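You operate a simulated robot arm through the tools that you are given. There is no shell and no other tool.

You run a simulated two-armed robot. Do the job below in one go: nothing can be reset, and whatever is moved stays where it is left.

JOB
Calibrate the joystick: knob to SET, stick to every stop, press SAVE once, then knob to FLY.
Fine: fore and aft, side to side and twist, both ways each; ease it to the stops; let it centre before SAVE; leave the other controls.

Only the result counts: the job must be done as asked and must still hold three seconds after the hand-in. Knocking over, shifting, dropping, spilling or breaking anything else fails it.

ROBOT AND FRAMES
Two 7-joint arms with two-finger parallel grippers on one trunk that stands fixed in place. Base frame: the origin is at the foot of the trunk, x ahead of it, y to its left, z up. Readings come in cm, degrees, newtons and seconds.
The left shoulder is at [3, 11.9, 86], the right one opposite. With the tool pointing down near the work surface each hand reaches from about 24 to 66 cm from the base axis, measured 20 degrees to its own side. Payload 3.43 kg a hand.
The TCP of each hand is the grasp point between the finger pads, 3 cm short of the fingertips. In the tool frame z runs along the fingers and y along their closing line. Largest opening 9.4 cm; finger width 2.8, thickness 1; the body of the gripper, 5 by 9.6 cm, starts 5.5 cm behind the TCP.
Orientation is that of the tool frame in the base frame, as a unit quaternion [w, x, y, z]. With the fingers straight down and closing along the base's y, the tool's x points along the base's -x, its y along +y and its z along -z.

CONTROLS
- The arms move only by the tool jog_arm. It takes "left_motion", "right_motion" or both (then of equal length, played together; a hand with none holds still); each is a list of rows, each a list of 3 entries, a list of its own where there are three numbers: the shift along the base's x, y, z in cm, then the turn, a rotation vector about the base's x, y, z in degrees, then the opening, from 0 (shut) to 1 (fully open). In form: [[[dx, dy, dz], [rx, ry, rz], grip], ...]. A call has 1 to 20 rows; each row shifts and turns the commanded pose from where the row before left it. A row lasts 0.2 s, in which the tool goes at most 5 cm and 8.6 degrees; a call with a longer step from one row to the next is refused whole, and so is a gripper value outside its range. A pose out of reach is approached as far as the arm can. The call stops where the force on the tool passes 40 N (or 10 N more than at its start, if that is more) or the arm is blocked; 0.2 s more then pass. Each finger travels about 7.2 cm/s and halts on what it meets, pressing with about 36 N; the grip force reading is that of the motor and also rises with nothing between the fingers. The clock runs only during rows and for 0.2 s after the last one: add rows that do not move to give the fingers time. The reply holds the time, the measured pose of the TCP, the force on the tool along the base axes, the opening and the grip force, in the units named above and with some noise, with the torque about the TCP (base axes, N m) and any sound that the robot's microphone picked up.
- Cameras (640 x 400 px; columns grow to the right, rows downward): "scene" is now at [4.04, -1.13, 155.69]; the picture's right is [-0.17, -0.99, 0.00], its down [-0.83, 0.14, -0.54] and it looks along [0.54, -0.09, -0.84] (base axes); focal length 329 px, centre (320, 200). "left" rides on the left gripper at [7.6, -1.4, -10.3] in its tool frame; the picture's right is [0.18, 0.98, 0.00], its down [-0.75, 0.14, -0.64] and it looks along [-0.63, 0.12, 0.77] (tool axes); focal length 243 px, centre (320, 200). "right" rides on the right gripper at [7.6, 1.4, -10.3] in its tool frame; the picture's right is [-0.18, 0.98, 0.00], its down [-0.75, -0.14, -0.64] and it looks along [-0.63, -0.12, 0.77] (tool axes); focal length 243 px, centre (320, 200).
- grab_frame(camera): a new picture of that camera. No time passes.
- raise_lower(by): slides the trunk up (or, below 0, down) by that many cm; the arms and the scene camera ride with it, the base frame stays. It gives what a move gives, with no picture.
- head_to(pan, tilt): turns the head with the scene camera to pan (to the left, within 143 degrees either way) and tilt (down, from -29 to 69), counted from straight ahead of the robot. It gives what a move gives.
- locate(camera, pixels): for up to 12 pixels [column, row] of the newest picture of that camera ("zoom" is the newest enlarged one), the place [x, y, z] in the base frame of the surface seen there, good to about 0.2 cm. No time passes.
- close_up(camera, box): a new picture of the part [left, top, right, bottom] of that camera's present view, enlarged. No time passes.
- job_done(): hands the job in; it is judged then, once.

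Open the grippers and draw the arms clear of the work before you hand the job in, unless the task says otherwise.

The tools are called after "Emit:" as name(argument=value, ...) on one line, values as JSON. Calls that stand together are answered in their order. jog_arm: Moves the arms, as the interface text tells. Its arguments: {"type":"object","properties":{"left_motion":{"type":"array","items":{"type":"array"}},"right_motion":{"type":"array","items":{"type":"array"}}},"required":[]} The other tools are called the same way: raise_lower (by) slides the trunk up or down; head_to (pan, tilt) turns the head that bears the scene camera; grab_frame (camera) takes a picture; locate (camera, pixels) gives the place of the surface under pixels of a picture; close_up (camera, box) takes an enlarged picture of a part of a camera's view; job_done () hands the job in.

At the start:

```text
time: 0.0
left_tool_pos: [42.07, 7.99, 92.53]
left_ee_rot: [0.001, 0.0, 1.0, 0.0]
left_force: [0.5, 0.3, 1.1]
left_moment: [0.0, 0.0, -0.02]
left_width: 9.4
left_gripper_force: 0.0
right_tool_pos: [43.27, -27.14, 87.1]
right_ee_rot: [0.0, 0.0, 1.0, 0.0]
right_force: [-0.2, -0.8, -0.1]
right_moment: [-0.02, 0.0, -0.02]
right_width: 9.4
right_gripper_force: 0.1
trunk travel left (down, up): [-12.5, 28.5]
head pan, tilt: [-9.9, 57.1]
```

scene: 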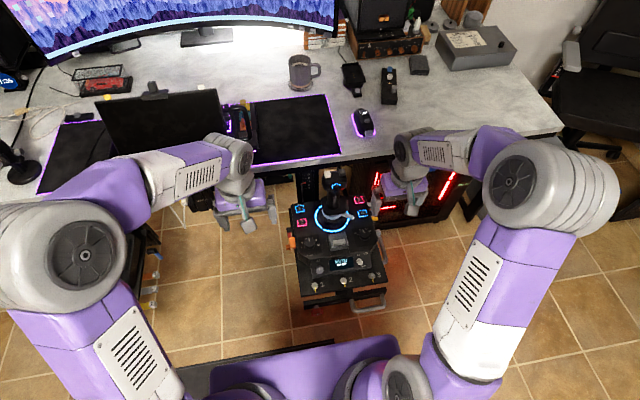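
right: 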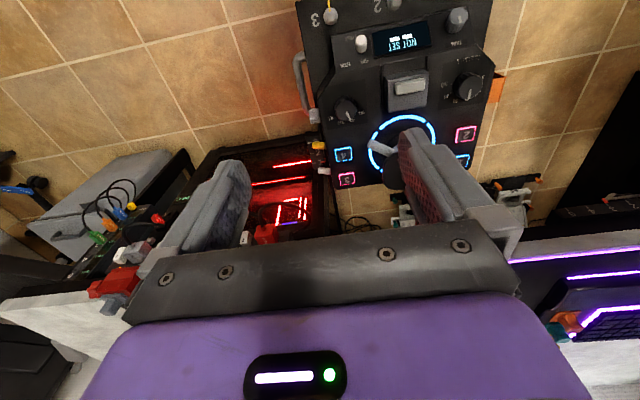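
left: 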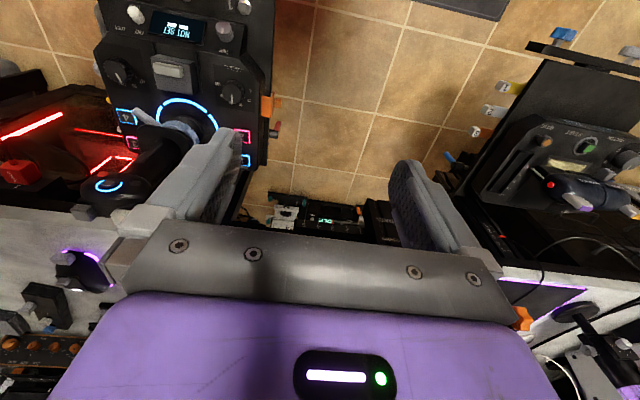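

The joystick unit is near scene pixel (335, 240). I take enlarged views of it to identify the controls.

Emit:
close_up(camera="scene", box=[270, 160, 400, 320])

Emit:
close_up(camera="right", box=[290, 0, 510, 200])

Emit:
close_up(camera="left", box=[60, 0, 290, 220])

```text
2.50 times, centred on (335, 240) of scene
```

zoom: 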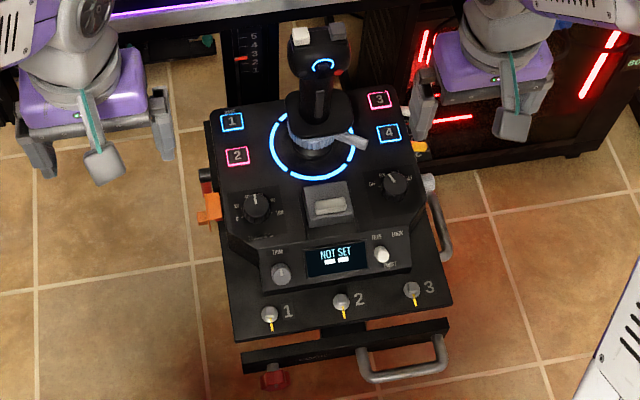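

```text
2.00 times, centred on (400, 100) of right
```

zoom: 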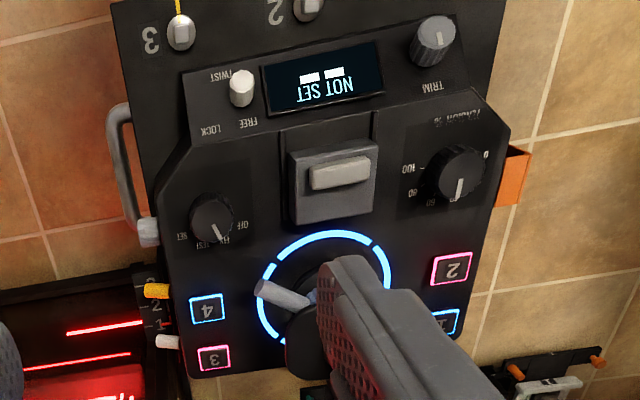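

```text
1.82 times, centred on (175, 110) of left
```

zoom: 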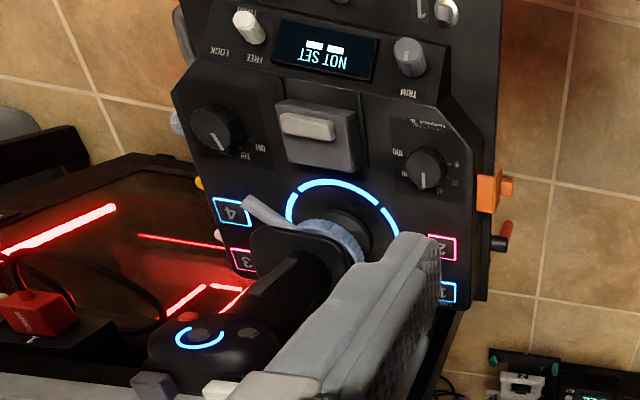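

The knob at upper right of the panel has OFF/…/SET labels, and there is a TWIST LOCK/FREE lever, a covered key and a ring lever at the stick base. I locate the main features using a scene close-up.

Emit:
close_up(camera="scene", box=[300, 165, 390, 225])

Emit:
close_up(camera="scene", box=[300, 215, 390, 275])

Emit:
locate(camera="zoom", pixels=[[320, 200], [100, 200], [500, 100], [280, 60]])

Emit:
locate(camera="scene", pixels=[[337, 179], [333, 215], [361, 233], [337, 241], [304, 241], [352, 261], [313, 269], [344, 265], [354, 216], [300, 208], [295, 225], [375, 228]])

```text
6.67 times, centred on (345, 195) of scene
```

zoom: 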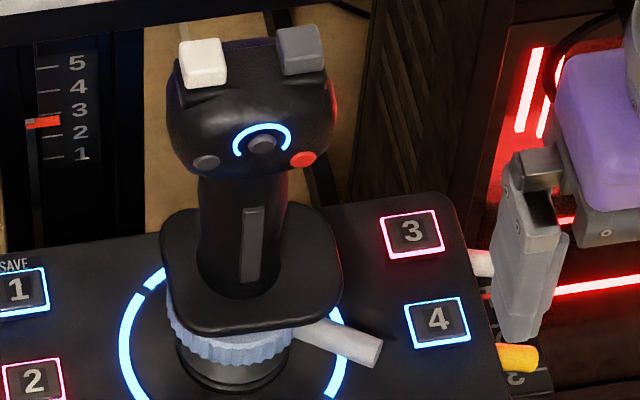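

```text
6.67 times, centred on (345, 245) of scene
```

zoom: 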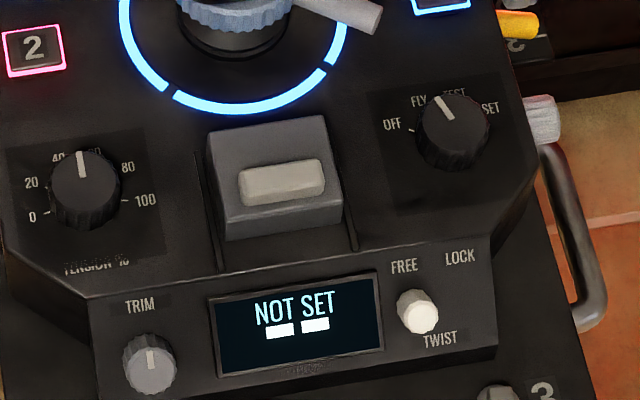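

```text
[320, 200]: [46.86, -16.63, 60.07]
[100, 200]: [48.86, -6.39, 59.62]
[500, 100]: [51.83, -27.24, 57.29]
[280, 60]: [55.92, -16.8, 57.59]
```

```text
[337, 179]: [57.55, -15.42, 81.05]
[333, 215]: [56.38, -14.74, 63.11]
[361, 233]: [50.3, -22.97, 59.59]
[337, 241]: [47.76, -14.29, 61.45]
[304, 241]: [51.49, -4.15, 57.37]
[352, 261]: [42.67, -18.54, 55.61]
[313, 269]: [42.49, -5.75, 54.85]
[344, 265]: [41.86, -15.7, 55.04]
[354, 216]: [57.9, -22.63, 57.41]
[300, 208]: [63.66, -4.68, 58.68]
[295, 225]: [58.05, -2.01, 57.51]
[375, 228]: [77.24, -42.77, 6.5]
```

Key 1 bears the label SAVE, and the mode knob at scene (362, 233) has OFF/FLY/TEST/SET. I zoom in further on the knob, the twist lever, the stick base and the keys.

Emit:
close_up(camera="scene", box=[347, 222, 379, 242])

Emit:
close_up(camera="scene", box=[340, 248, 380, 273])

Emit:
close_up(camera="scene", box=[312, 195, 368, 230])

Emit:
close_up(camera="scene", box=[285, 195, 325, 220])

Emit:
close_up(camera="scene", box=[320, 165, 360, 190])

```text
16.00 times, centred on (363, 232) of scene
```

zoom: 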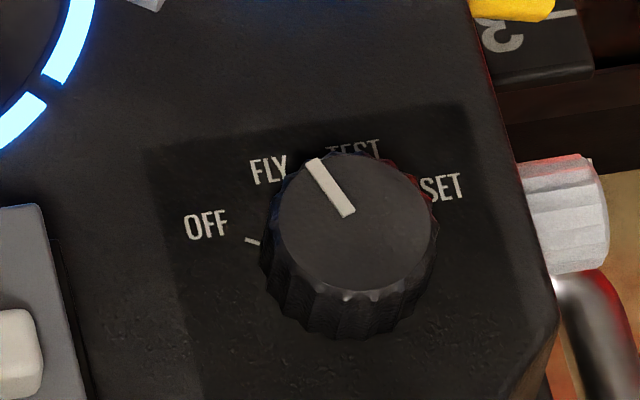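

```text
16.00 times, centred on (360, 260) of scene
```

zoom: 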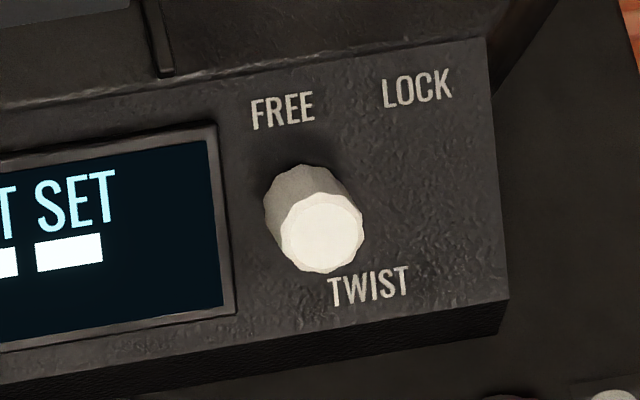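

```text
11.43 times, centred on (340, 212) of scene
```

zoom: 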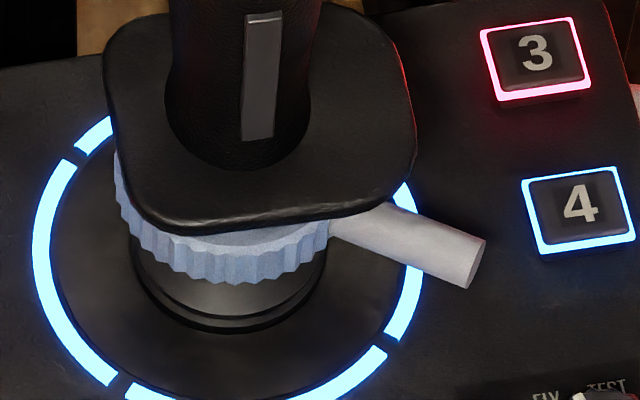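

```text
16.00 times, centred on (305, 208) of scene
```

zoom: 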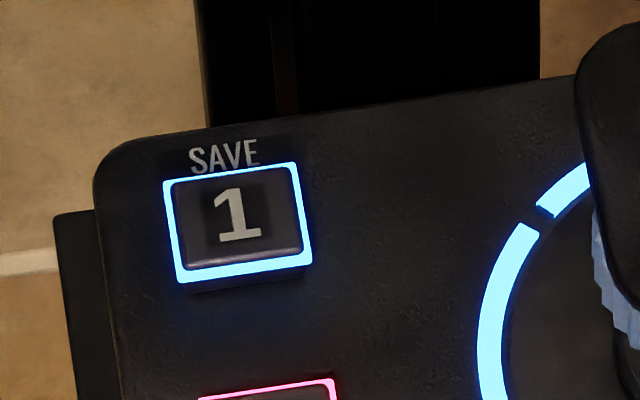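

```text
16.00 times, centred on (340, 178) of scene
```

zoom: 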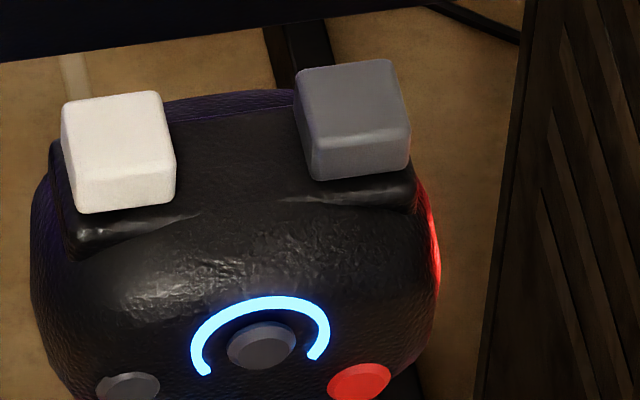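

The mode knob pointer seems to be toward FLY and the twist pin toward FREE. I measure the knob labels, the keys and the stick shape in base coordinates.

Emit:
close_up(camera="scene", box=[347, 222, 379, 242])

Emit:
locate(camera="zoom", pixels=[[206, 225], [268, 170], [353, 148], [441, 187], [358, 222], [315, 163], [347, 210], [252, 241], [280, 225], [435, 225], [355, 335], [200, 320]])

Emit:
close_up(camera="scene", box=[312, 165, 368, 200])

Emit:
locate(camera="zoom", pixels=[[280, 110], [150, 180], [415, 170], [280, 250], [220, 340], [330, 340], [280, 345], [190, 80], [370, 60], [280, 60], [280, 180], [345, 200]])

```text
16.00 times, centred on (363, 232) of scene
```

zoom: 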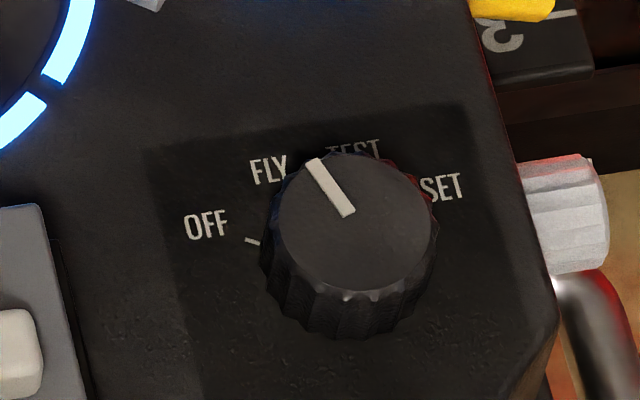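

```text
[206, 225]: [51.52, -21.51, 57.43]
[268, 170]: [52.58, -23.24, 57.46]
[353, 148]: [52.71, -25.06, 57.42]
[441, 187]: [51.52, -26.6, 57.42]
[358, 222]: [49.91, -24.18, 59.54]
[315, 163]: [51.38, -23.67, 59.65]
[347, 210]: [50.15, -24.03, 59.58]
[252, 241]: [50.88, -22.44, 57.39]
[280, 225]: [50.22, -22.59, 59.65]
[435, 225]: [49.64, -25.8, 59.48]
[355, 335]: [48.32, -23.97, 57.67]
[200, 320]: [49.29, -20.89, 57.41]
```

```text
11.43 times, centred on (340, 182) of scene
```

zoom: 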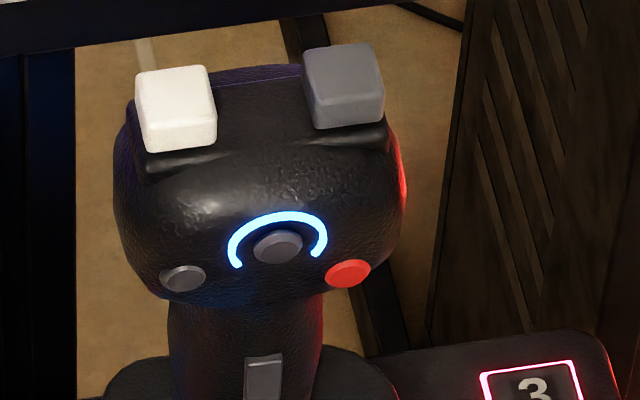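

```text
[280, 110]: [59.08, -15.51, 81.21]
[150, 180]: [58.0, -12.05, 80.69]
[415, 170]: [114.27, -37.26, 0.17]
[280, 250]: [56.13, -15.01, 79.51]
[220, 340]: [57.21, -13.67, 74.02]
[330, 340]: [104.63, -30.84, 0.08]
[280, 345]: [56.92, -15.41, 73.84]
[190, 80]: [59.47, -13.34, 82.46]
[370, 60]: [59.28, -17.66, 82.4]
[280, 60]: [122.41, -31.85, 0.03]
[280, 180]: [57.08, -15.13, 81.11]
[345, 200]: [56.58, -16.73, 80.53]
```

The pointer and labels give: knob centre about (50.0, -24.15), pointer at +20° = FLY, SET at -60°, so 80° clockwise. Now I survey the obstacles around: desk edge, block, ring lever, side handles, and the device on the left.

Emit:
locate(camera="scene", pixels=[[260, 166], [300, 161], [340, 158], [375, 152], [330, 175], [375, 212], [380, 236], [374, 239], [357, 200], [290, 240], [330, 295], [290, 208]])

Emit:
locate(camera="left", pixels=[[545, 185], [520, 95], [600, 130], [580, 205], [470, 160], [560, 40], [530, 45], [490, 110], [475, 130], [340, 215], [600, 240], [620, 50]])

Emit:
close_up(camera="scene", box=[310, 200, 358, 230])

Emit:
locate(camera="zoom", pixels=[[275, 310], [400, 250], [545, 310], [620, 300], [190, 230], [330, 150], [110, 120], [440, 130], [330, 340], [560, 250], [330, 30], [330, 80]])

```text
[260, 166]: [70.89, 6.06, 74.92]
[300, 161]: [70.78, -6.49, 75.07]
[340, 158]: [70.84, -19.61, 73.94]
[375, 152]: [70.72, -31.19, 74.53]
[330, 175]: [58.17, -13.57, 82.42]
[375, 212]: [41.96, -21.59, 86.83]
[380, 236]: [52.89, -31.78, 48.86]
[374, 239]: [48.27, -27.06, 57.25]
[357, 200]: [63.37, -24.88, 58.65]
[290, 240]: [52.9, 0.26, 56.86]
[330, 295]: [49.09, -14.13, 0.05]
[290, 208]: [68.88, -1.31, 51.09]
```

```text
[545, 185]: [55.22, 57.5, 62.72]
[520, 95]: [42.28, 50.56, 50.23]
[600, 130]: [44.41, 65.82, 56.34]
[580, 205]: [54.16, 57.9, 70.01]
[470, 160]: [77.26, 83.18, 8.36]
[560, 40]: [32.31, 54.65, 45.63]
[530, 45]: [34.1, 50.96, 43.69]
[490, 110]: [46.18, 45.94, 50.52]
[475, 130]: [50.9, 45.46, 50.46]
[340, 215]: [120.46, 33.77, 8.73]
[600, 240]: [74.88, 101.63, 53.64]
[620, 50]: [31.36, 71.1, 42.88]
```

```text
13.33 times, centred on (334, 215) of scene
```

zoom: 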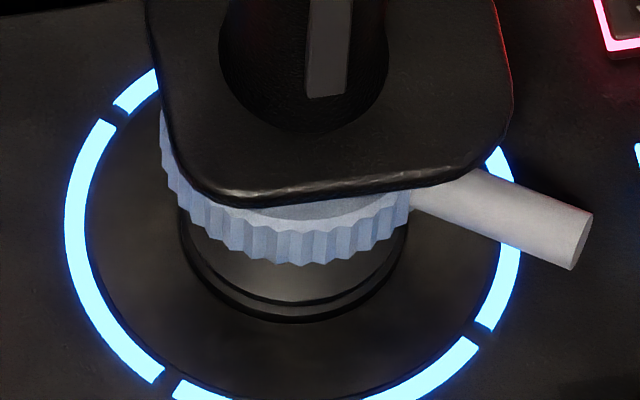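

```text
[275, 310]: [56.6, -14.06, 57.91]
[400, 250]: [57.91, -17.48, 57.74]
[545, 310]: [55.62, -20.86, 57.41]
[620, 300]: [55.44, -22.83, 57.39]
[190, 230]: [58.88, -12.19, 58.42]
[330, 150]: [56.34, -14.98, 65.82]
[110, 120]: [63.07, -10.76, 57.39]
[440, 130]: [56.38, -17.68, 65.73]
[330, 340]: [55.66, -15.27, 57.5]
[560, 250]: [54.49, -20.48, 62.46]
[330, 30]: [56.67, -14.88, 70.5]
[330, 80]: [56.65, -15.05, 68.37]
```

The desk edge is at x≈70.8, z≈75, well beyond the stick, and the left device is far off. I bring the right hand over the mode knob, yawed +40°, with a part-open grip, staying at z=70.

Emit:
jog_arm(right_motion=[[[0, 0, 0], [0, 0, 0], 0.52], [[1.35, 0.6, -3.4], [0, 0, 8], 0.52], [[1.35, 0.6, -3.4], [0, 0, 8], 0.52], [[1.35, 0.6, -3.4], [0, 0, 8], 0.52], [[1.35, 0.6, -3.4], [0, 0, 8], 0.52], [[1.33, 0.59, -3.5], [0, 0, 8], 0.52], [[0, 0, 0], [0, 0, 0], 0.52]])

Emit:
grab_frame(camera="right")

Emit:
grab_frame(camera="scene")

```text
time: 1.6
left_tool_pos: [42.08, 8.03, 92.53]
left_ee_rot: [0.0, 0.0, 1.0, 0.0]
left_force: [0.2, 0.2, -0.5]
left_moment: [0.0, 0.02, 0.01]
left_width: 9.41
left_gripper_force: 0.1
right_tool_pos: [50.05, -24.11, 70.04]
right_ee_rot: [0.0, -0.343, 0.939, 0.0]
right_force: [-0.1, 0.0, 0.6]
right_moment: [-0.03, 0.03, 0.01]
right_width: 4.88
right_gripper_force: 0.1
trunk travel left (down, up): [-12.5, 28.5]
head pan, tilt: [-9.9, 57.1]
```

```text
taken
```

right: 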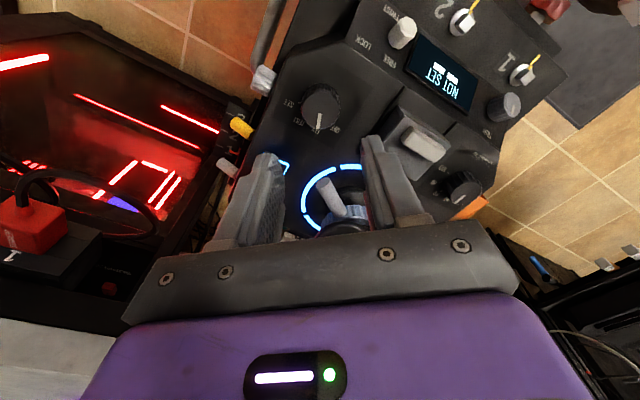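

```text
taken
```

scene: 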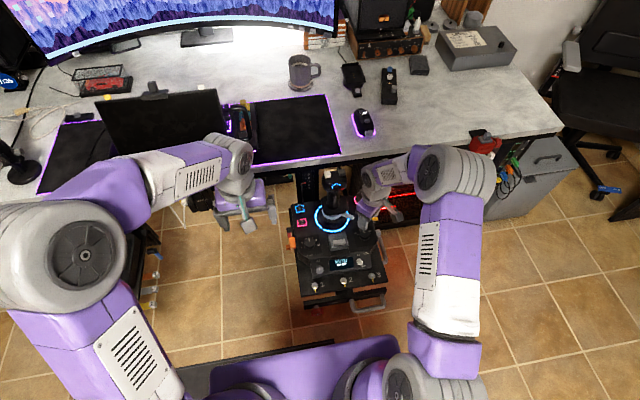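

The hand is over the knob (right view: knob at (320, 105), pointer down-image). I refine the knob centre from this nearer camera before going down.

Emit:
close_up(camera="right", box=[270, 70, 366, 130])

Emit:
locate(camera="zoom", pixels=[[340, 190], [225, 200], [450, 200], [335, 110], [340, 290], [335, 300], [130, 170], [185, 330], [335, 360], [440, 390]])

```text
6.67 times, centred on (318, 100) of right
```

zoom: 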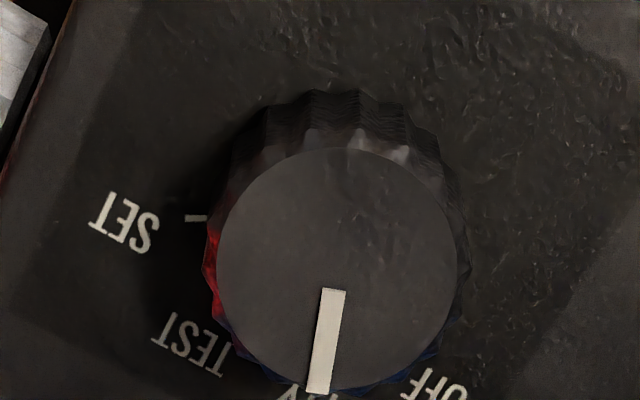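

```text
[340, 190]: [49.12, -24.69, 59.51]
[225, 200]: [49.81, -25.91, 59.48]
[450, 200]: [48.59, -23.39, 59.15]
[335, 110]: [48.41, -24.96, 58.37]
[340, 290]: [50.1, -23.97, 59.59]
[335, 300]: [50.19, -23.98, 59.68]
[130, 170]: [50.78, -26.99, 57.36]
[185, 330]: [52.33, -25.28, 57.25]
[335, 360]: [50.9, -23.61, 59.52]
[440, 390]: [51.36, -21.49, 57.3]
```

Knob centre refined to about (49.9, -24.13), diameter ≈3.2 cm, top at z 59.6, panel at 57.35. I descend to TCP z≈61 with tips just clear of the panel, then close.

Emit:
jog_arm(right_motion=[[[-0.15, -0.02, -3], [0, 0, 0], 0.52], [[0, 0, -3], [0, 0, 0], 0.52], [[0, 0, -1.5], [0, 0, 0], 0.52], [[0, 0, -1.0], [0, 0, 0], 0.52], [[0, 0, -0.5], [0, 0, 0], 0.52], [[0, 0, 0], [0, 0, 0], 0.52]])

Emit:
grab_frame(camera="right")

Emit:
close_up(camera="scene", box=[320, 200, 400, 250])

```text
time: 3.0
left_tool_pos: [42.17, 8.14, 92.67]
left_ee_rot: [0.0, 0.0, 1.0, 0.0]
left_force: [0.2, 0.2, -0.2]
left_moment: [0.02, -0.02, 0.03]
left_width: 9.36
left_gripper_force: 0.1
right_tool_pos: [49.85, -24.12, 61.02]
right_ee_rot: [0.0, -0.342, 0.94, 0.0]
right_force: [-0.6, -0.4, 1.2]
right_moment: [-0.01, 0.0, -0.01]
right_width: 4.87
right_gripper_force: 0.0
trunk travel left (down, up): [-12.5, 28.5]
head pan, tilt: [-9.9, 57.1]
```

```text
taken
```

right: 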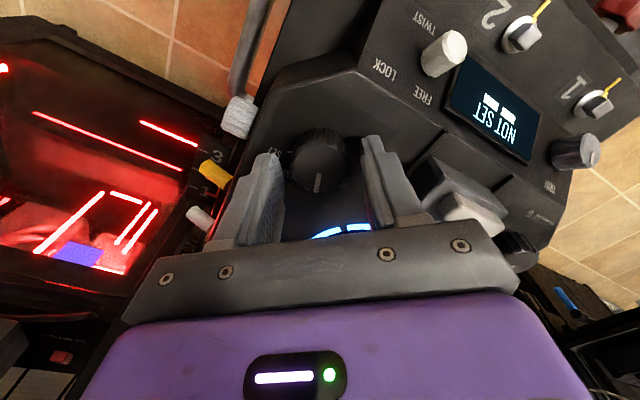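

```text
8.00 times, centred on (360, 225) of scene
```

zoom: 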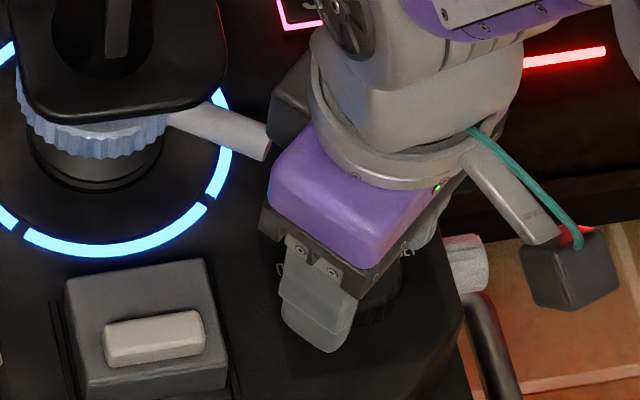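

The fingers straddle the knob well clear of the ring lever. I close on the knob and watch forces.

Emit:
jog_arm(right_motion=[[[0, 0, 0], [0, 0, 0], 0.4], [[0, 0, 0], [0, 0, 0], 0.3], [[0, 0, 0], [0, 0, 0], 0.2], [[0, 0, 0], [0, 0, 0], 0.2]])

Emit:
grab_frame(camera="right")

```text
time: 4.0
left_tool_pos: [42.23, 8.0, 92.65]
left_ee_rot: [0.0, 0.0, 1.0, 0.001]
left_force: [-0.8, -0.8, 0.3]
left_moment: [0.0, 0.03, 0.0]
left_width: 9.4
left_gripper_force: 0.1
right_tool_pos: [49.8, -24.18, 61.05]
right_ee_rot: [0.001, -0.342, 0.94, 0.0]
right_force: [-0.1, 1.0, -3.0]
right_moment: [-0.11, -0.11, -0.02]
right_width: 3.31
right_gripper_force: 44.8
trunk travel left (down, up): [-12.5, 28.5]
head pan, tilt: [-9.9, 57.1]
```

```text
taken
```

right: 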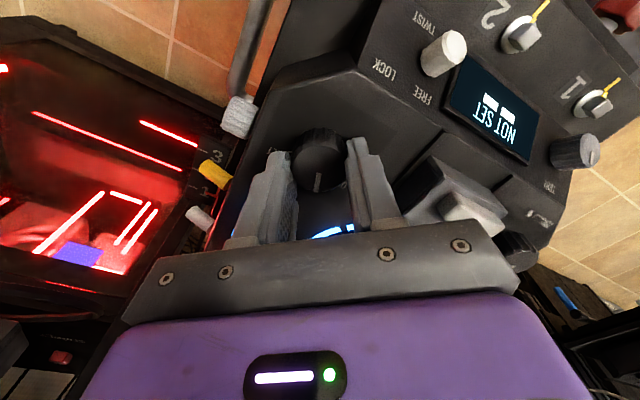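

Gripped at 3.3 cm width with small forces. I turn 40° clockwise (toward TEST) in small rows and check.

Emit:
jog_arm(right_motion=[[[0, 0, 0], [0, 0, -5], 0.2], [[0, 0, 0], [0, 0, -5], 0.2], [[0, 0, 0], [0, 0, -5], 0.2], [[0, 0, 0], [0, 0, -5], 0.2], [[0, 0, 0], [0, 0, -5], 0.2], [[0, 0, 0], [0, 0, -5], 0.2], [[0, 0, 0], [0, 0, -5], 0.2], [[0, 0, 0], [0, 0, -5], 0.2]])

Emit:
grab_frame(camera="right")

Emit:
close_up(camera="scene", box=[310, 195, 390, 275])

```text
time: 5.8
left_tool_pos: [42.12, 8.05, 92.58]
left_ee_rot: [0.0, 0.0, 1.0, 0.001]
left_force: [0.3, 0.2, -0.1]
left_moment: [-0.02, 0.02, 0.02]
left_width: 9.4
left_gripper_force: 0.0
right_tool_pos: [49.92, -24.28, 61.08]
right_ee_rot: [0.0, 0.001, 1.0, -0.001]
right_force: [0.4, -5.4, 2.3]
right_moment: [-0.02, 0.43, -0.01]
right_width: 3.31
right_gripper_force: 44.8
trunk travel left (down, up): [-12.5, 28.5]
head pan, tilt: [-9.9, 57.1]
```

```text
taken
```

right: 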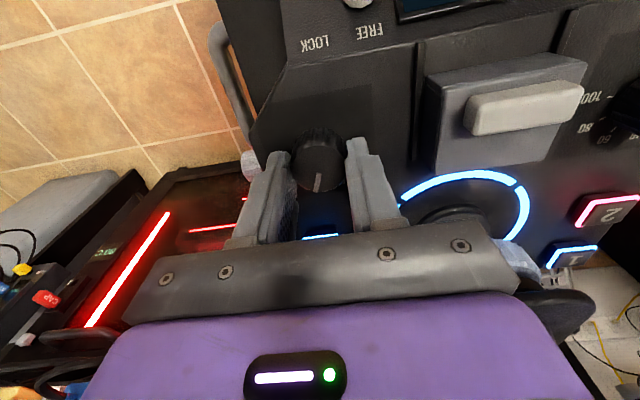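

```text
5.00 times, centred on (350, 235) of scene
```

zoom: 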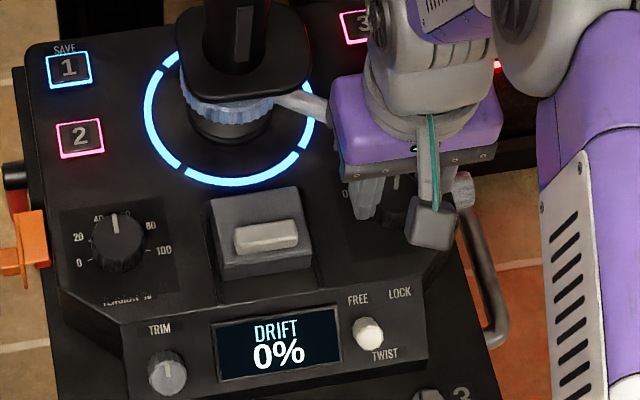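

The display changed to "DRIFT 0%" (TEST), so the knob turns with the hand. I turn another 40° clockwise to SET.

Emit:
jog_arm(right_motion=[[[0, 0, 0], [0, 0, -5], 0.2], [[0, 0, 0], [0, 0, -5], 0.2], [[0, 0, 0], [0, 0, -5], 0.2], [[0, 0, 0], [0, 0, -5], 0.2], [[0, 0, 0], [0, 0, -5], 0.2], [[0, 0, 0], [0, 0, -5], 0.2], [[0, 0, 0], [0, 0, -5], 0.2], [[0, 0, 0], [0, 0, -5], 0.2]])

Emit:
grab_frame(camera="right")

Emit:
close_up(camera="scene", box=[310, 195, 390, 275])

```text
time: 7.6
left_tool_pos: [42.19, 7.97, 92.63]
left_ee_rot: [-0.001, -0.001, 1.0, 0.001]
left_force: [0.0, 0.6, -1.1]
left_moment: [0.0, 0.02, -0.01]
left_width: 9.41
left_gripper_force: 0.0
right_tool_pos: [49.91, -24.32, 60.99]
right_ee_rot: [0.001, 0.344, 0.939, 0.0]
right_force: [3.7, -14.1, 4.3]
right_moment: [-0.68, -0.26, -0.03]
right_width: 3.29
right_gripper_force: 45.6
trunk travel left (down, up): [-12.5, 28.5]
head pan, tilt: [-9.9, 57.1]
```

```text
taken
```

right: 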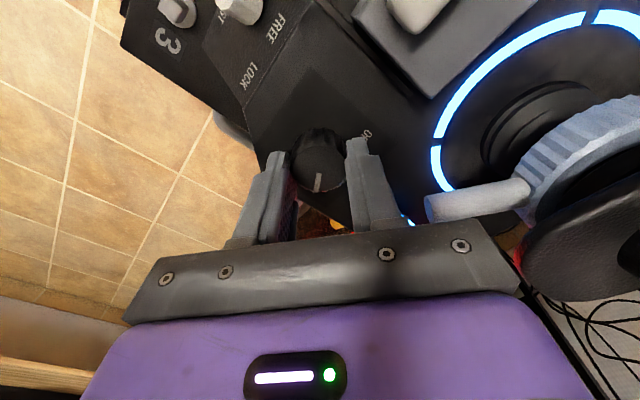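

```text
5.00 times, centred on (350, 235) of scene
```

zoom: 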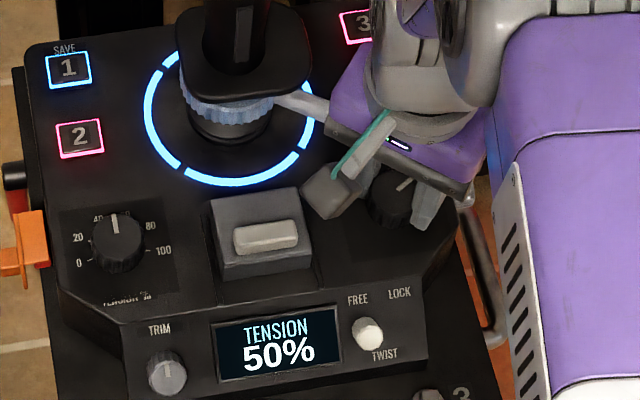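

The display now reads "TENSION 50%", and the pointer has swung to the right. I relieve the side force, open, rise straight up and look at the knob.

Emit:
jog_arm(right_motion=[[[0, -0.15, 0], [0, 0, 0], 0.2], [[0, 0, 0], [0, 0, 0], 0.45], [[0, 0, 0], [0, 0, 0], 0.52], [[0, 0, 1], [0, 0, 0], 0.52], [[0, 0, 3], [0, 0, 0], 0.52], [[0, 0, 4], [0, 0, 0], 0.52], [[0, 0, 4], [0, 0, 0], 0.52]])

Emit:
close_up(camera="scene", box=[310, 195, 390, 275])

Emit:
grab_frame(camera="right")

```text
time: 9.2
left_tool_pos: [42.05, 8.13, 92.66]
left_ee_rot: [0.0, 0.001, 1.0, 0.0]
left_force: [-0.8, 0.4, 0.1]
left_moment: [0.0, 0.0, 0.0]
left_width: 9.39
left_gripper_force: 0.0
right_tool_pos: [49.68, -24.28, 73.11]
right_ee_rot: [0.001, 0.342, 0.94, -0.001]
right_force: [-0.7, 0.2, 0.6]
right_moment: [0.0, -0.02, 0.02]
right_width: 4.88
right_gripper_force: 0.0
trunk travel left (down, up): [-12.5, 28.5]
head pan, tilt: [-9.9, 57.1]
```

```text
5.00 times, centred on (350, 235) of scene
```

zoom: 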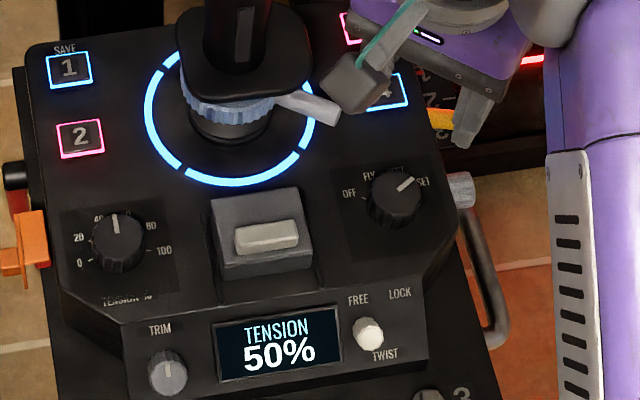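

```text
taken
```

right: 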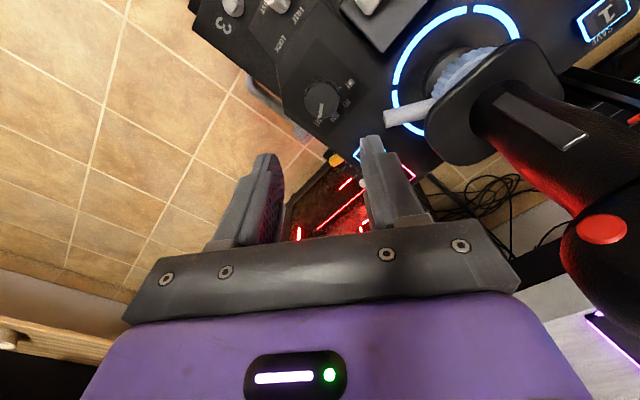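

I zoom on the knob pointer and the display to confirm SET.

Emit:
close_up(camera="scene", box=[347, 222, 379, 242])

Emit:
locate(camera="zoom", pixels=[[405, 180], [358, 222], [372, 205]])

Emit:
close_up(camera="scene", box=[320, 248, 384, 288])

Emit:
close_up(camera="right", box=[380, 20, 640, 240])

```text
16.00 times, centred on (363, 232) of scene
```

zoom: 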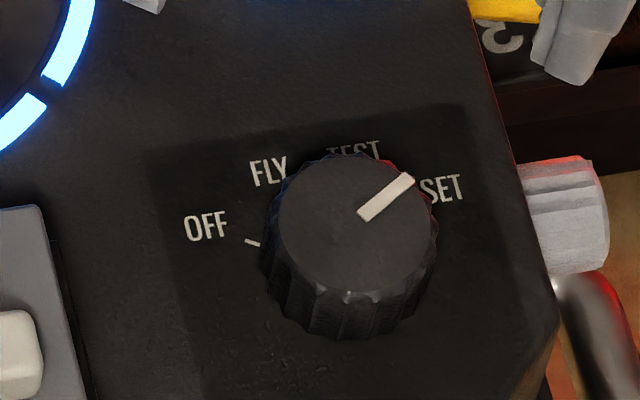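

```text
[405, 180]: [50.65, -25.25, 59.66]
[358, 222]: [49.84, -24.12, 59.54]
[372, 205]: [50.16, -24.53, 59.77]
```

```text
10.00 times, centred on (352, 268) of scene
```

zoom: 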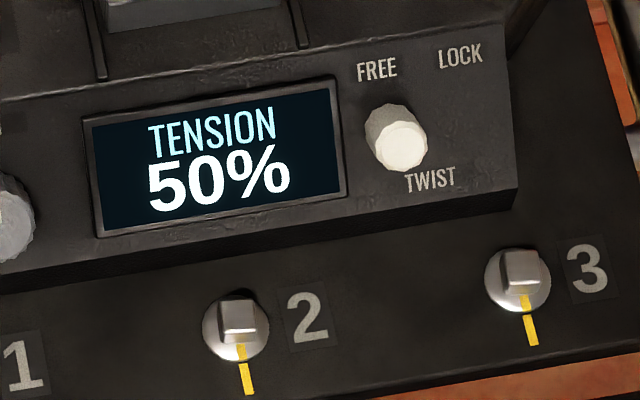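

```text
1.82 times, centred on (510, 130) of right
```

zoom: 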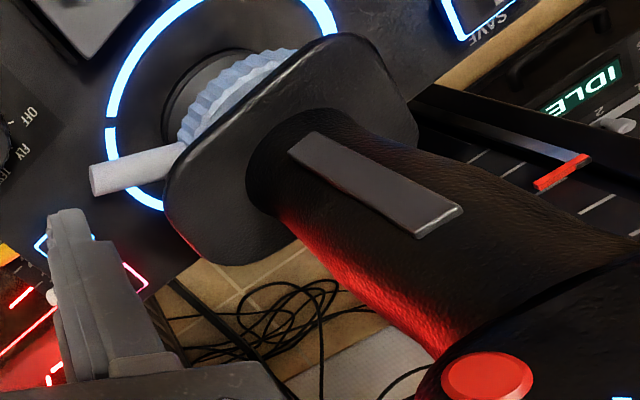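

The knob is at SET (pointer about -59°). Next I need the shaft's geometry; I locate points on the shaft, plate and head in the right camera's close-up.

Emit:
locate(camera="zoom", pixels=[[350, 170], [420, 220], [300, 200], [340, 260], [380, 300], [420, 170], [470, 190], [260, 190], [220, 200], [140, 175], [100, 180], [487, 380]])

Emit:
grab_frame(camera="left")

Emit:
close_up(camera="left", box=[60, 60, 260, 220])

```text
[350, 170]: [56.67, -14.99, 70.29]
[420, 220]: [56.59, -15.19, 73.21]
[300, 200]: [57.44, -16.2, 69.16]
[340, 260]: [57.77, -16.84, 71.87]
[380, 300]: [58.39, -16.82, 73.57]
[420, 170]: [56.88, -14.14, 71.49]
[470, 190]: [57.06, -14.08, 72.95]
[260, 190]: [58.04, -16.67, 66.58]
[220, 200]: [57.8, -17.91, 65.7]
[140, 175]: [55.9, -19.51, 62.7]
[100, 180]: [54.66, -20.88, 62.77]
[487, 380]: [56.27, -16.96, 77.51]
```

```text
taken
```

left: 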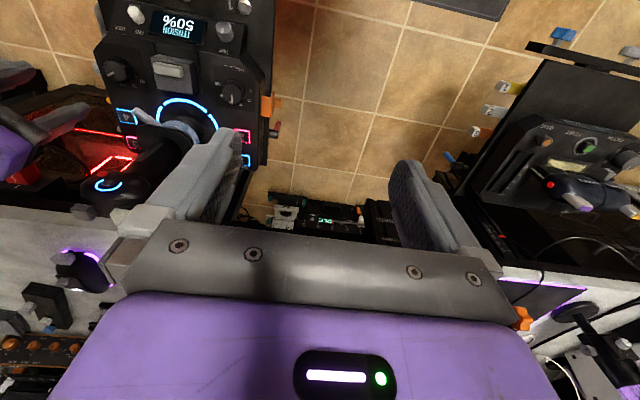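

```text
2.50 times, centred on (160, 140) of left
```

zoom: 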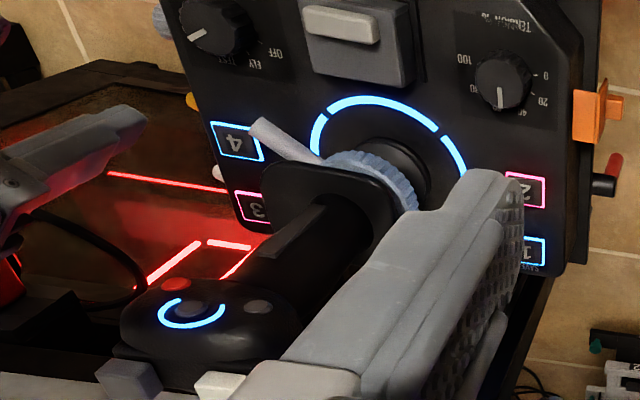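

I locate the light ring to find the stick's pivot axis and also take the shaft's left side from the left camera's close-up.

Emit:
locate(camera="zoom", pixels=[[300, 240], [270, 260], [340, 225], [285, 300], [370, 210], [200, 330], [260, 307], [190, 310], [130, 375], [375, 103], [318, 135], [455, 160]])

Emit:
close_up(camera="scene", box=[305, 195, 369, 235])

Emit:
locate(camera="zoom", pixels=[[105, 210], [290, 373], [440, 230], [140, 130], [200, 350], [405, 310], [240, 255], [300, 250], [370, 240]])

```text
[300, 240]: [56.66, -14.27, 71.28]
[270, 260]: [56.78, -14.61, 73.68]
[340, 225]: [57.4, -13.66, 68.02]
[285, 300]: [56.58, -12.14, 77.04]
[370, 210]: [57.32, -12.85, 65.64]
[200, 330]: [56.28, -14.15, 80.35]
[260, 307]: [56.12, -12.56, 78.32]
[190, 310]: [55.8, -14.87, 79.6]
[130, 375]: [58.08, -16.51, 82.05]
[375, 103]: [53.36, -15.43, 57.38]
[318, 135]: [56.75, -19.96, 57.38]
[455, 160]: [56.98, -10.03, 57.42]
```

```text
10.00 times, centred on (337, 215) of scene
```

zoom: 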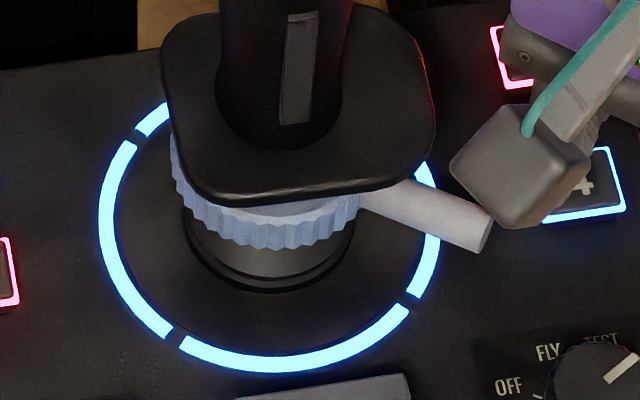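

```text
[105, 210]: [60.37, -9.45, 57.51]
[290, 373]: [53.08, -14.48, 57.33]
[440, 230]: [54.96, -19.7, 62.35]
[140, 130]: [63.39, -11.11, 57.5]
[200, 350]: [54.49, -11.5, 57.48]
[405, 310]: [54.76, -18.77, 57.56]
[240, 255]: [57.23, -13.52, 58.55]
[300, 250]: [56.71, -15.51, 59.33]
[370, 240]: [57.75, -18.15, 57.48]
```

The light ring is centred at about (59.0, -15.1) and the shaft is vertical there. I plan to grip the head by its sides with the fingers pitched 45° forward, so I measure the head's sides and top buttons.

Emit:
close_up(camera="scene", box=[312, 165, 368, 200])

Emit:
locate(camera="zoom", pixels=[[120, 180], [125, 220], [135, 250], [400, 180], [398, 210], [385, 250], [150, 285], [365, 285], [260, 295], [150, 140], [380, 120], [260, 150]])

Emit:
close_up(camera="left", box=[80, 150, 200, 225])

Emit:
close_up(camera="right", box=[520, 100, 640, 340])

```text
11.43 times, centred on (340, 182) of scene
```

zoom: 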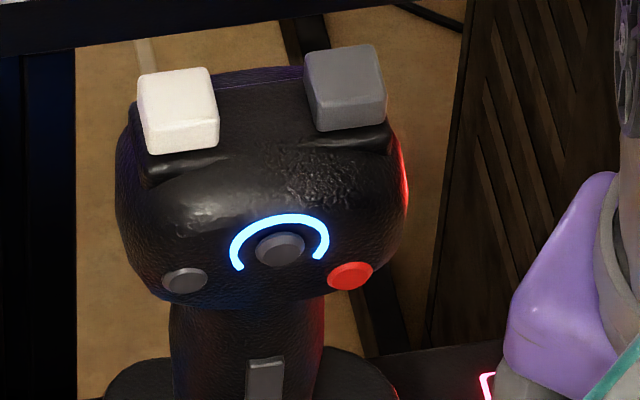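

```text
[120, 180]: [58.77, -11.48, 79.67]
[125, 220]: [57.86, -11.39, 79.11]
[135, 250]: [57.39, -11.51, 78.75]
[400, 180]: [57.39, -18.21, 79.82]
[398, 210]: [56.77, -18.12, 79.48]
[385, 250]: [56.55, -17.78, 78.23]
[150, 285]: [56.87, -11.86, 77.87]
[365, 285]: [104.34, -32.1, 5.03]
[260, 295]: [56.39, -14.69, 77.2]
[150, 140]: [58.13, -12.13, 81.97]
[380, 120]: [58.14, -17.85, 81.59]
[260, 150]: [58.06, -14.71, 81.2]
```

```text
5.33 times, centred on (140, 188) of left
```

zoom: 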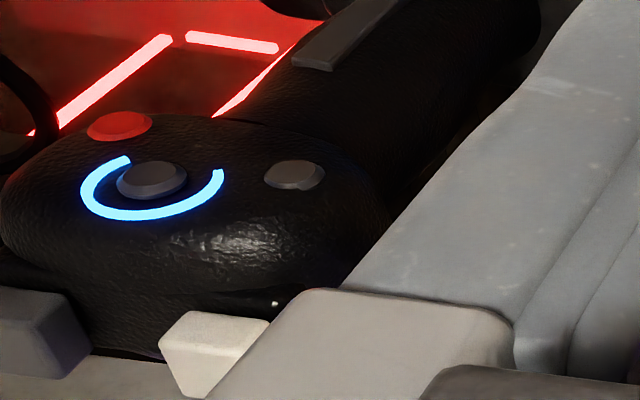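

```text
1.67 times, centred on (580, 220) of right
```

zoom: 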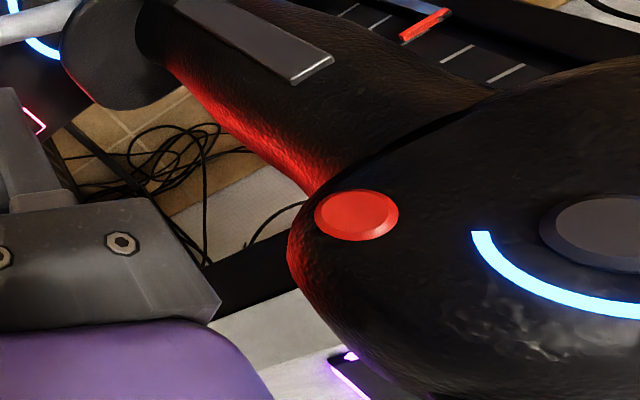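

The head spans y≈-11.4 to -18.4, z 76.5–81.2, with cubes on its far top. I lift the right hand back, undo the yaw, and pitch it 45° forward to a pre-grasp point behind the head at about (51, -14.95, 86.6), fully open.

Emit:
jog_arm(right_motion=[[[-0.94, 0, 3.38], [0, 0, 8], 0.6], [[-0.94, 0.6, 3.38], [0, 0, 8], 0.8], [[-0.94, 1.8, 3.38], [0, 0, 8], 1], [[-0.94, 1.9, 3.38], [0, 0, 8], 1], [[-0.92, 1.98, 3.37], [0, 0, 8], 1], [[1.0, 0.51, -0.57], [0, -7.5, 0], 1], [[1.0, 0.51, -0.57], [0, -7.5, 0], 1], [[1.0, 0.51, -0.57], [0, -7.5, 0], 1], [[1.0, 0.51, -0.57], [0, -7.5, 0], 1], [[1.0, 0.51, -0.56], [0, -7.5, 0], 1], [[1.0, 0.5, -0.56], [0, -7.5, 0], 1], [[0, 0, 0], [0, 0, 0], 1]])

Emit:
grab_frame(camera="right")

Emit:
grab_frame(camera="scene")

```text
time: 11.8
left_tool_pos: [42.17, 8.1, 92.62]
left_ee_rot: [0.0, 0.0, 1.0, 0.0]
left_force: [-0.7, 0.1, 0.2]
left_moment: [-0.03, 0.01, 0.02]
left_width: 9.43
left_gripper_force: 0.0
right_tool_pos: [51.28, -14.99, 86.69]
right_ee_rot: [0.383, -0.001, 0.924, 0.0]
right_force: [-0.3, 0.6, 0.6]
right_moment: [0.0, -0.02, 0.03]
right_width: 9.41
right_gripper_force: 0.1
trunk travel left (down, up): [-12.5, 28.5]
head pan, tilt: [-9.9, 57.1]
```

```text
taken
```

right: 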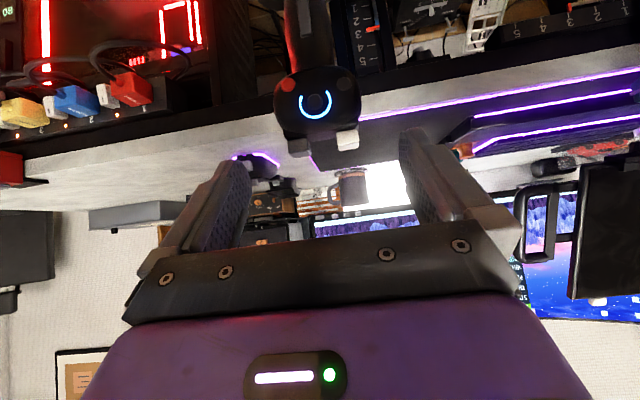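

```text
taken
```

scene: 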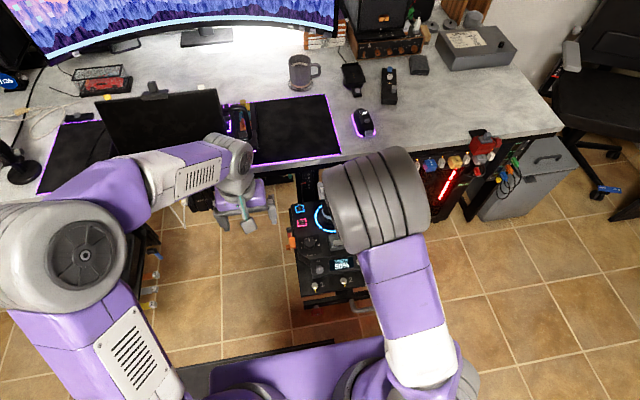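

The head appears at right view (317, 105), centred between the fingers. I check its edges and the shape in a close-up.

Emit:
close_up(camera="right", box=[240, 40, 400, 160])

Emit:
locate(camera="zoom", pixels=[[150, 220], [160, 180], [150, 270], [470, 180], [475, 220], [470, 260], [310, 160], [310, 220], [310, 300], [200, 300], [430, 280], [420, 320]])

Emit:
close_up(camera="scene", box=[290, 170, 390, 300])

```text
3.33 times, centred on (320, 100) of right
```

zoom: 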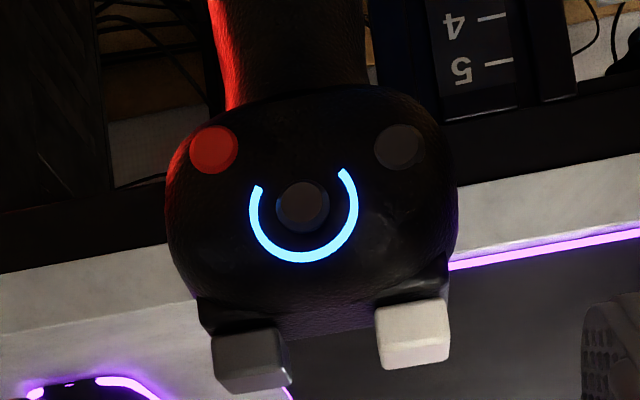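

```text
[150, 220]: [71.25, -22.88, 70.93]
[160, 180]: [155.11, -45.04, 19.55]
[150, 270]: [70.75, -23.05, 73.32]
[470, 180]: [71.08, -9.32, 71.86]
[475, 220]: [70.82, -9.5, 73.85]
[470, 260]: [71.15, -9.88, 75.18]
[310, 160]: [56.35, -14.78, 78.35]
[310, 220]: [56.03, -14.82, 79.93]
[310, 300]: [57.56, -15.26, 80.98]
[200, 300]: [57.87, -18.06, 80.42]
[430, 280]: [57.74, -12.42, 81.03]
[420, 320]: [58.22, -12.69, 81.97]
```

```text
3.08 times, centred on (340, 235) of scene
```

zoom: 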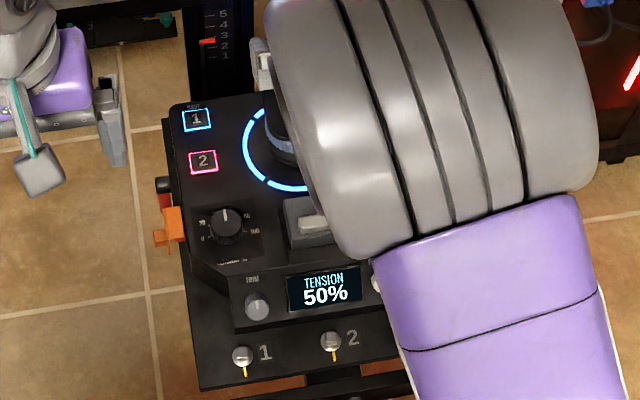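

The head centre is y≈-14.95, matching the hand. I slide forward along the fingers so the pads flank the head at about (58.8, -14.95, 78.8).

Emit:
jog_arm(right_motion=[[[1.5, 0, -1.58], [0, 0, 0], 1], [[1.5, 0, -1.58], [0, 0, 0], 1], [[1.5, 0, -1.58], [0, 0, 0], 1], [[1.5, 0, -1.58], [0, 0, 0], 1], [[0.75, 0.02, -0.79], [0, 0, 0], 1], [[0.75, 0.02, -0.79], [0, 0, 0], 1], [[0, 0, 0], [0, 0, 0], 1]])

Emit:
grab_frame(camera="right")

Emit:
close_up(camera="left", box=[40, 100, 240, 225])

```text
time: 13.4
left_tool_pos: [42.21, 8.13, 92.58]
left_ee_rot: [0.0, 0.0, 1.0, 0.0]
left_force: [0.6, -0.4, -0.4]
left_moment: [-0.03, 0.01, -0.01]
left_width: 9.41
left_gripper_force: 0.0
right_tool_pos: [58.68, -14.95, 78.62]
right_ee_rot: [0.382, -0.001, 0.924, 0.001]
right_force: [-0.8, 0.0, -0.9]
right_moment: [0.03, -0.02, 0.02]
right_width: 9.38
right_gripper_force: 0.0
trunk travel left (down, up): [-12.5, 28.5]
head pan, tilt: [-9.9, 57.1]
```

```text
taken
```

right: 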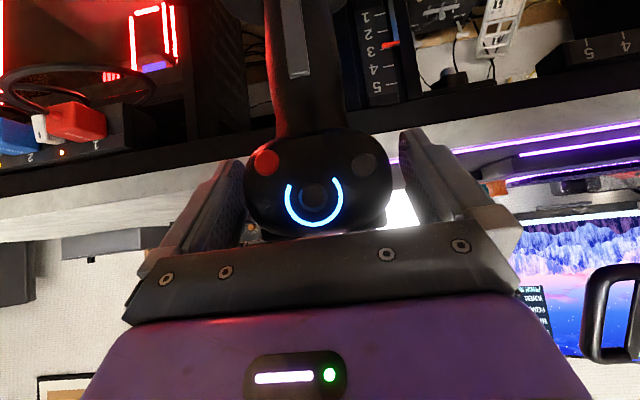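

```text
3.20 times, centred on (140, 162) of left
```

zoom: 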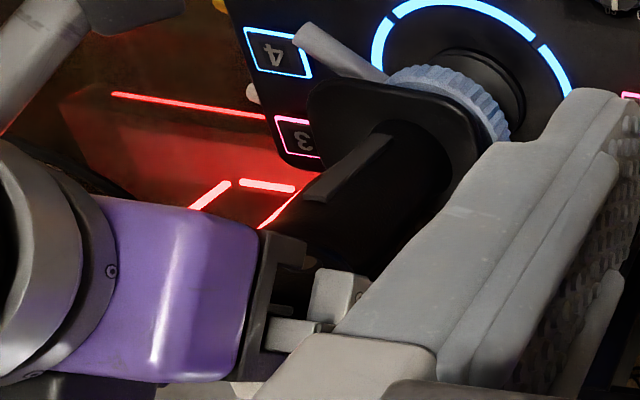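

The head sits between the pads with no contact. I close gently and watch the width and force.

Emit:
jog_arm(right_motion=[[[0, 0, 0], [0, 0, 0], 0.9], [[0, 0, 0], [0, 0, 0], 0.82], [[0, 0, 0], [0, 0, 0], 0.76], [[0, 0, 0], [0, 0, 0], 0.7], [[0, 0, 0], [0, 0, 0], 0.65], [[0, 0, 0], [0, 0, 0], 0.6]])

Emit:
grab_frame(camera="right")

Emit:
close_up(camera="scene", box=[290, 170, 390, 300])

```text
time: 14.8
left_tool_pos: [42.24, 8.11, 92.55]
left_ee_rot: [0.0, -0.001, 1.0, -0.001]
left_force: [0.1, -0.4, -0.2]
left_moment: [-0.02, 0.05, -0.02]
left_width: 9.39
left_gripper_force: 0.0
right_tool_pos: [58.52, -14.91, 78.62]
right_ee_rot: [0.382, 0.0, 0.924, 0.0]
right_force: [-0.1, -0.4, -0.2]
right_moment: [-0.02, -0.04, 0.06]
right_width: 7.65
right_gripper_force: 35.7
trunk travel left (down, up): [-12.5, 28.5]
head pan, tilt: [-9.9, 57.1]
```

```text
taken
```

right: 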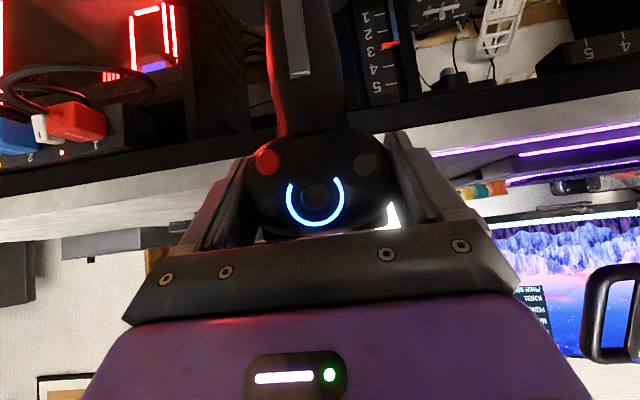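

```text
3.08 times, centred on (340, 235) of scene
```

zoom: 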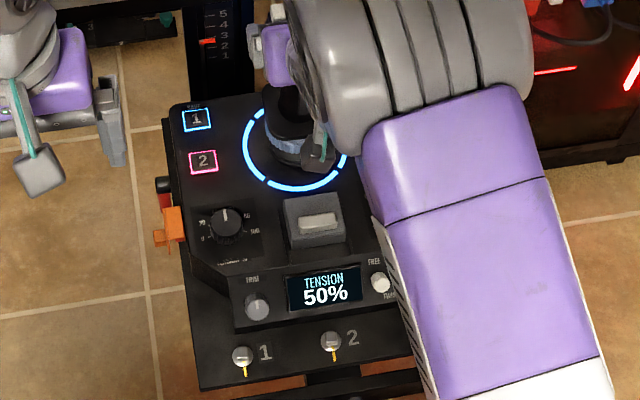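

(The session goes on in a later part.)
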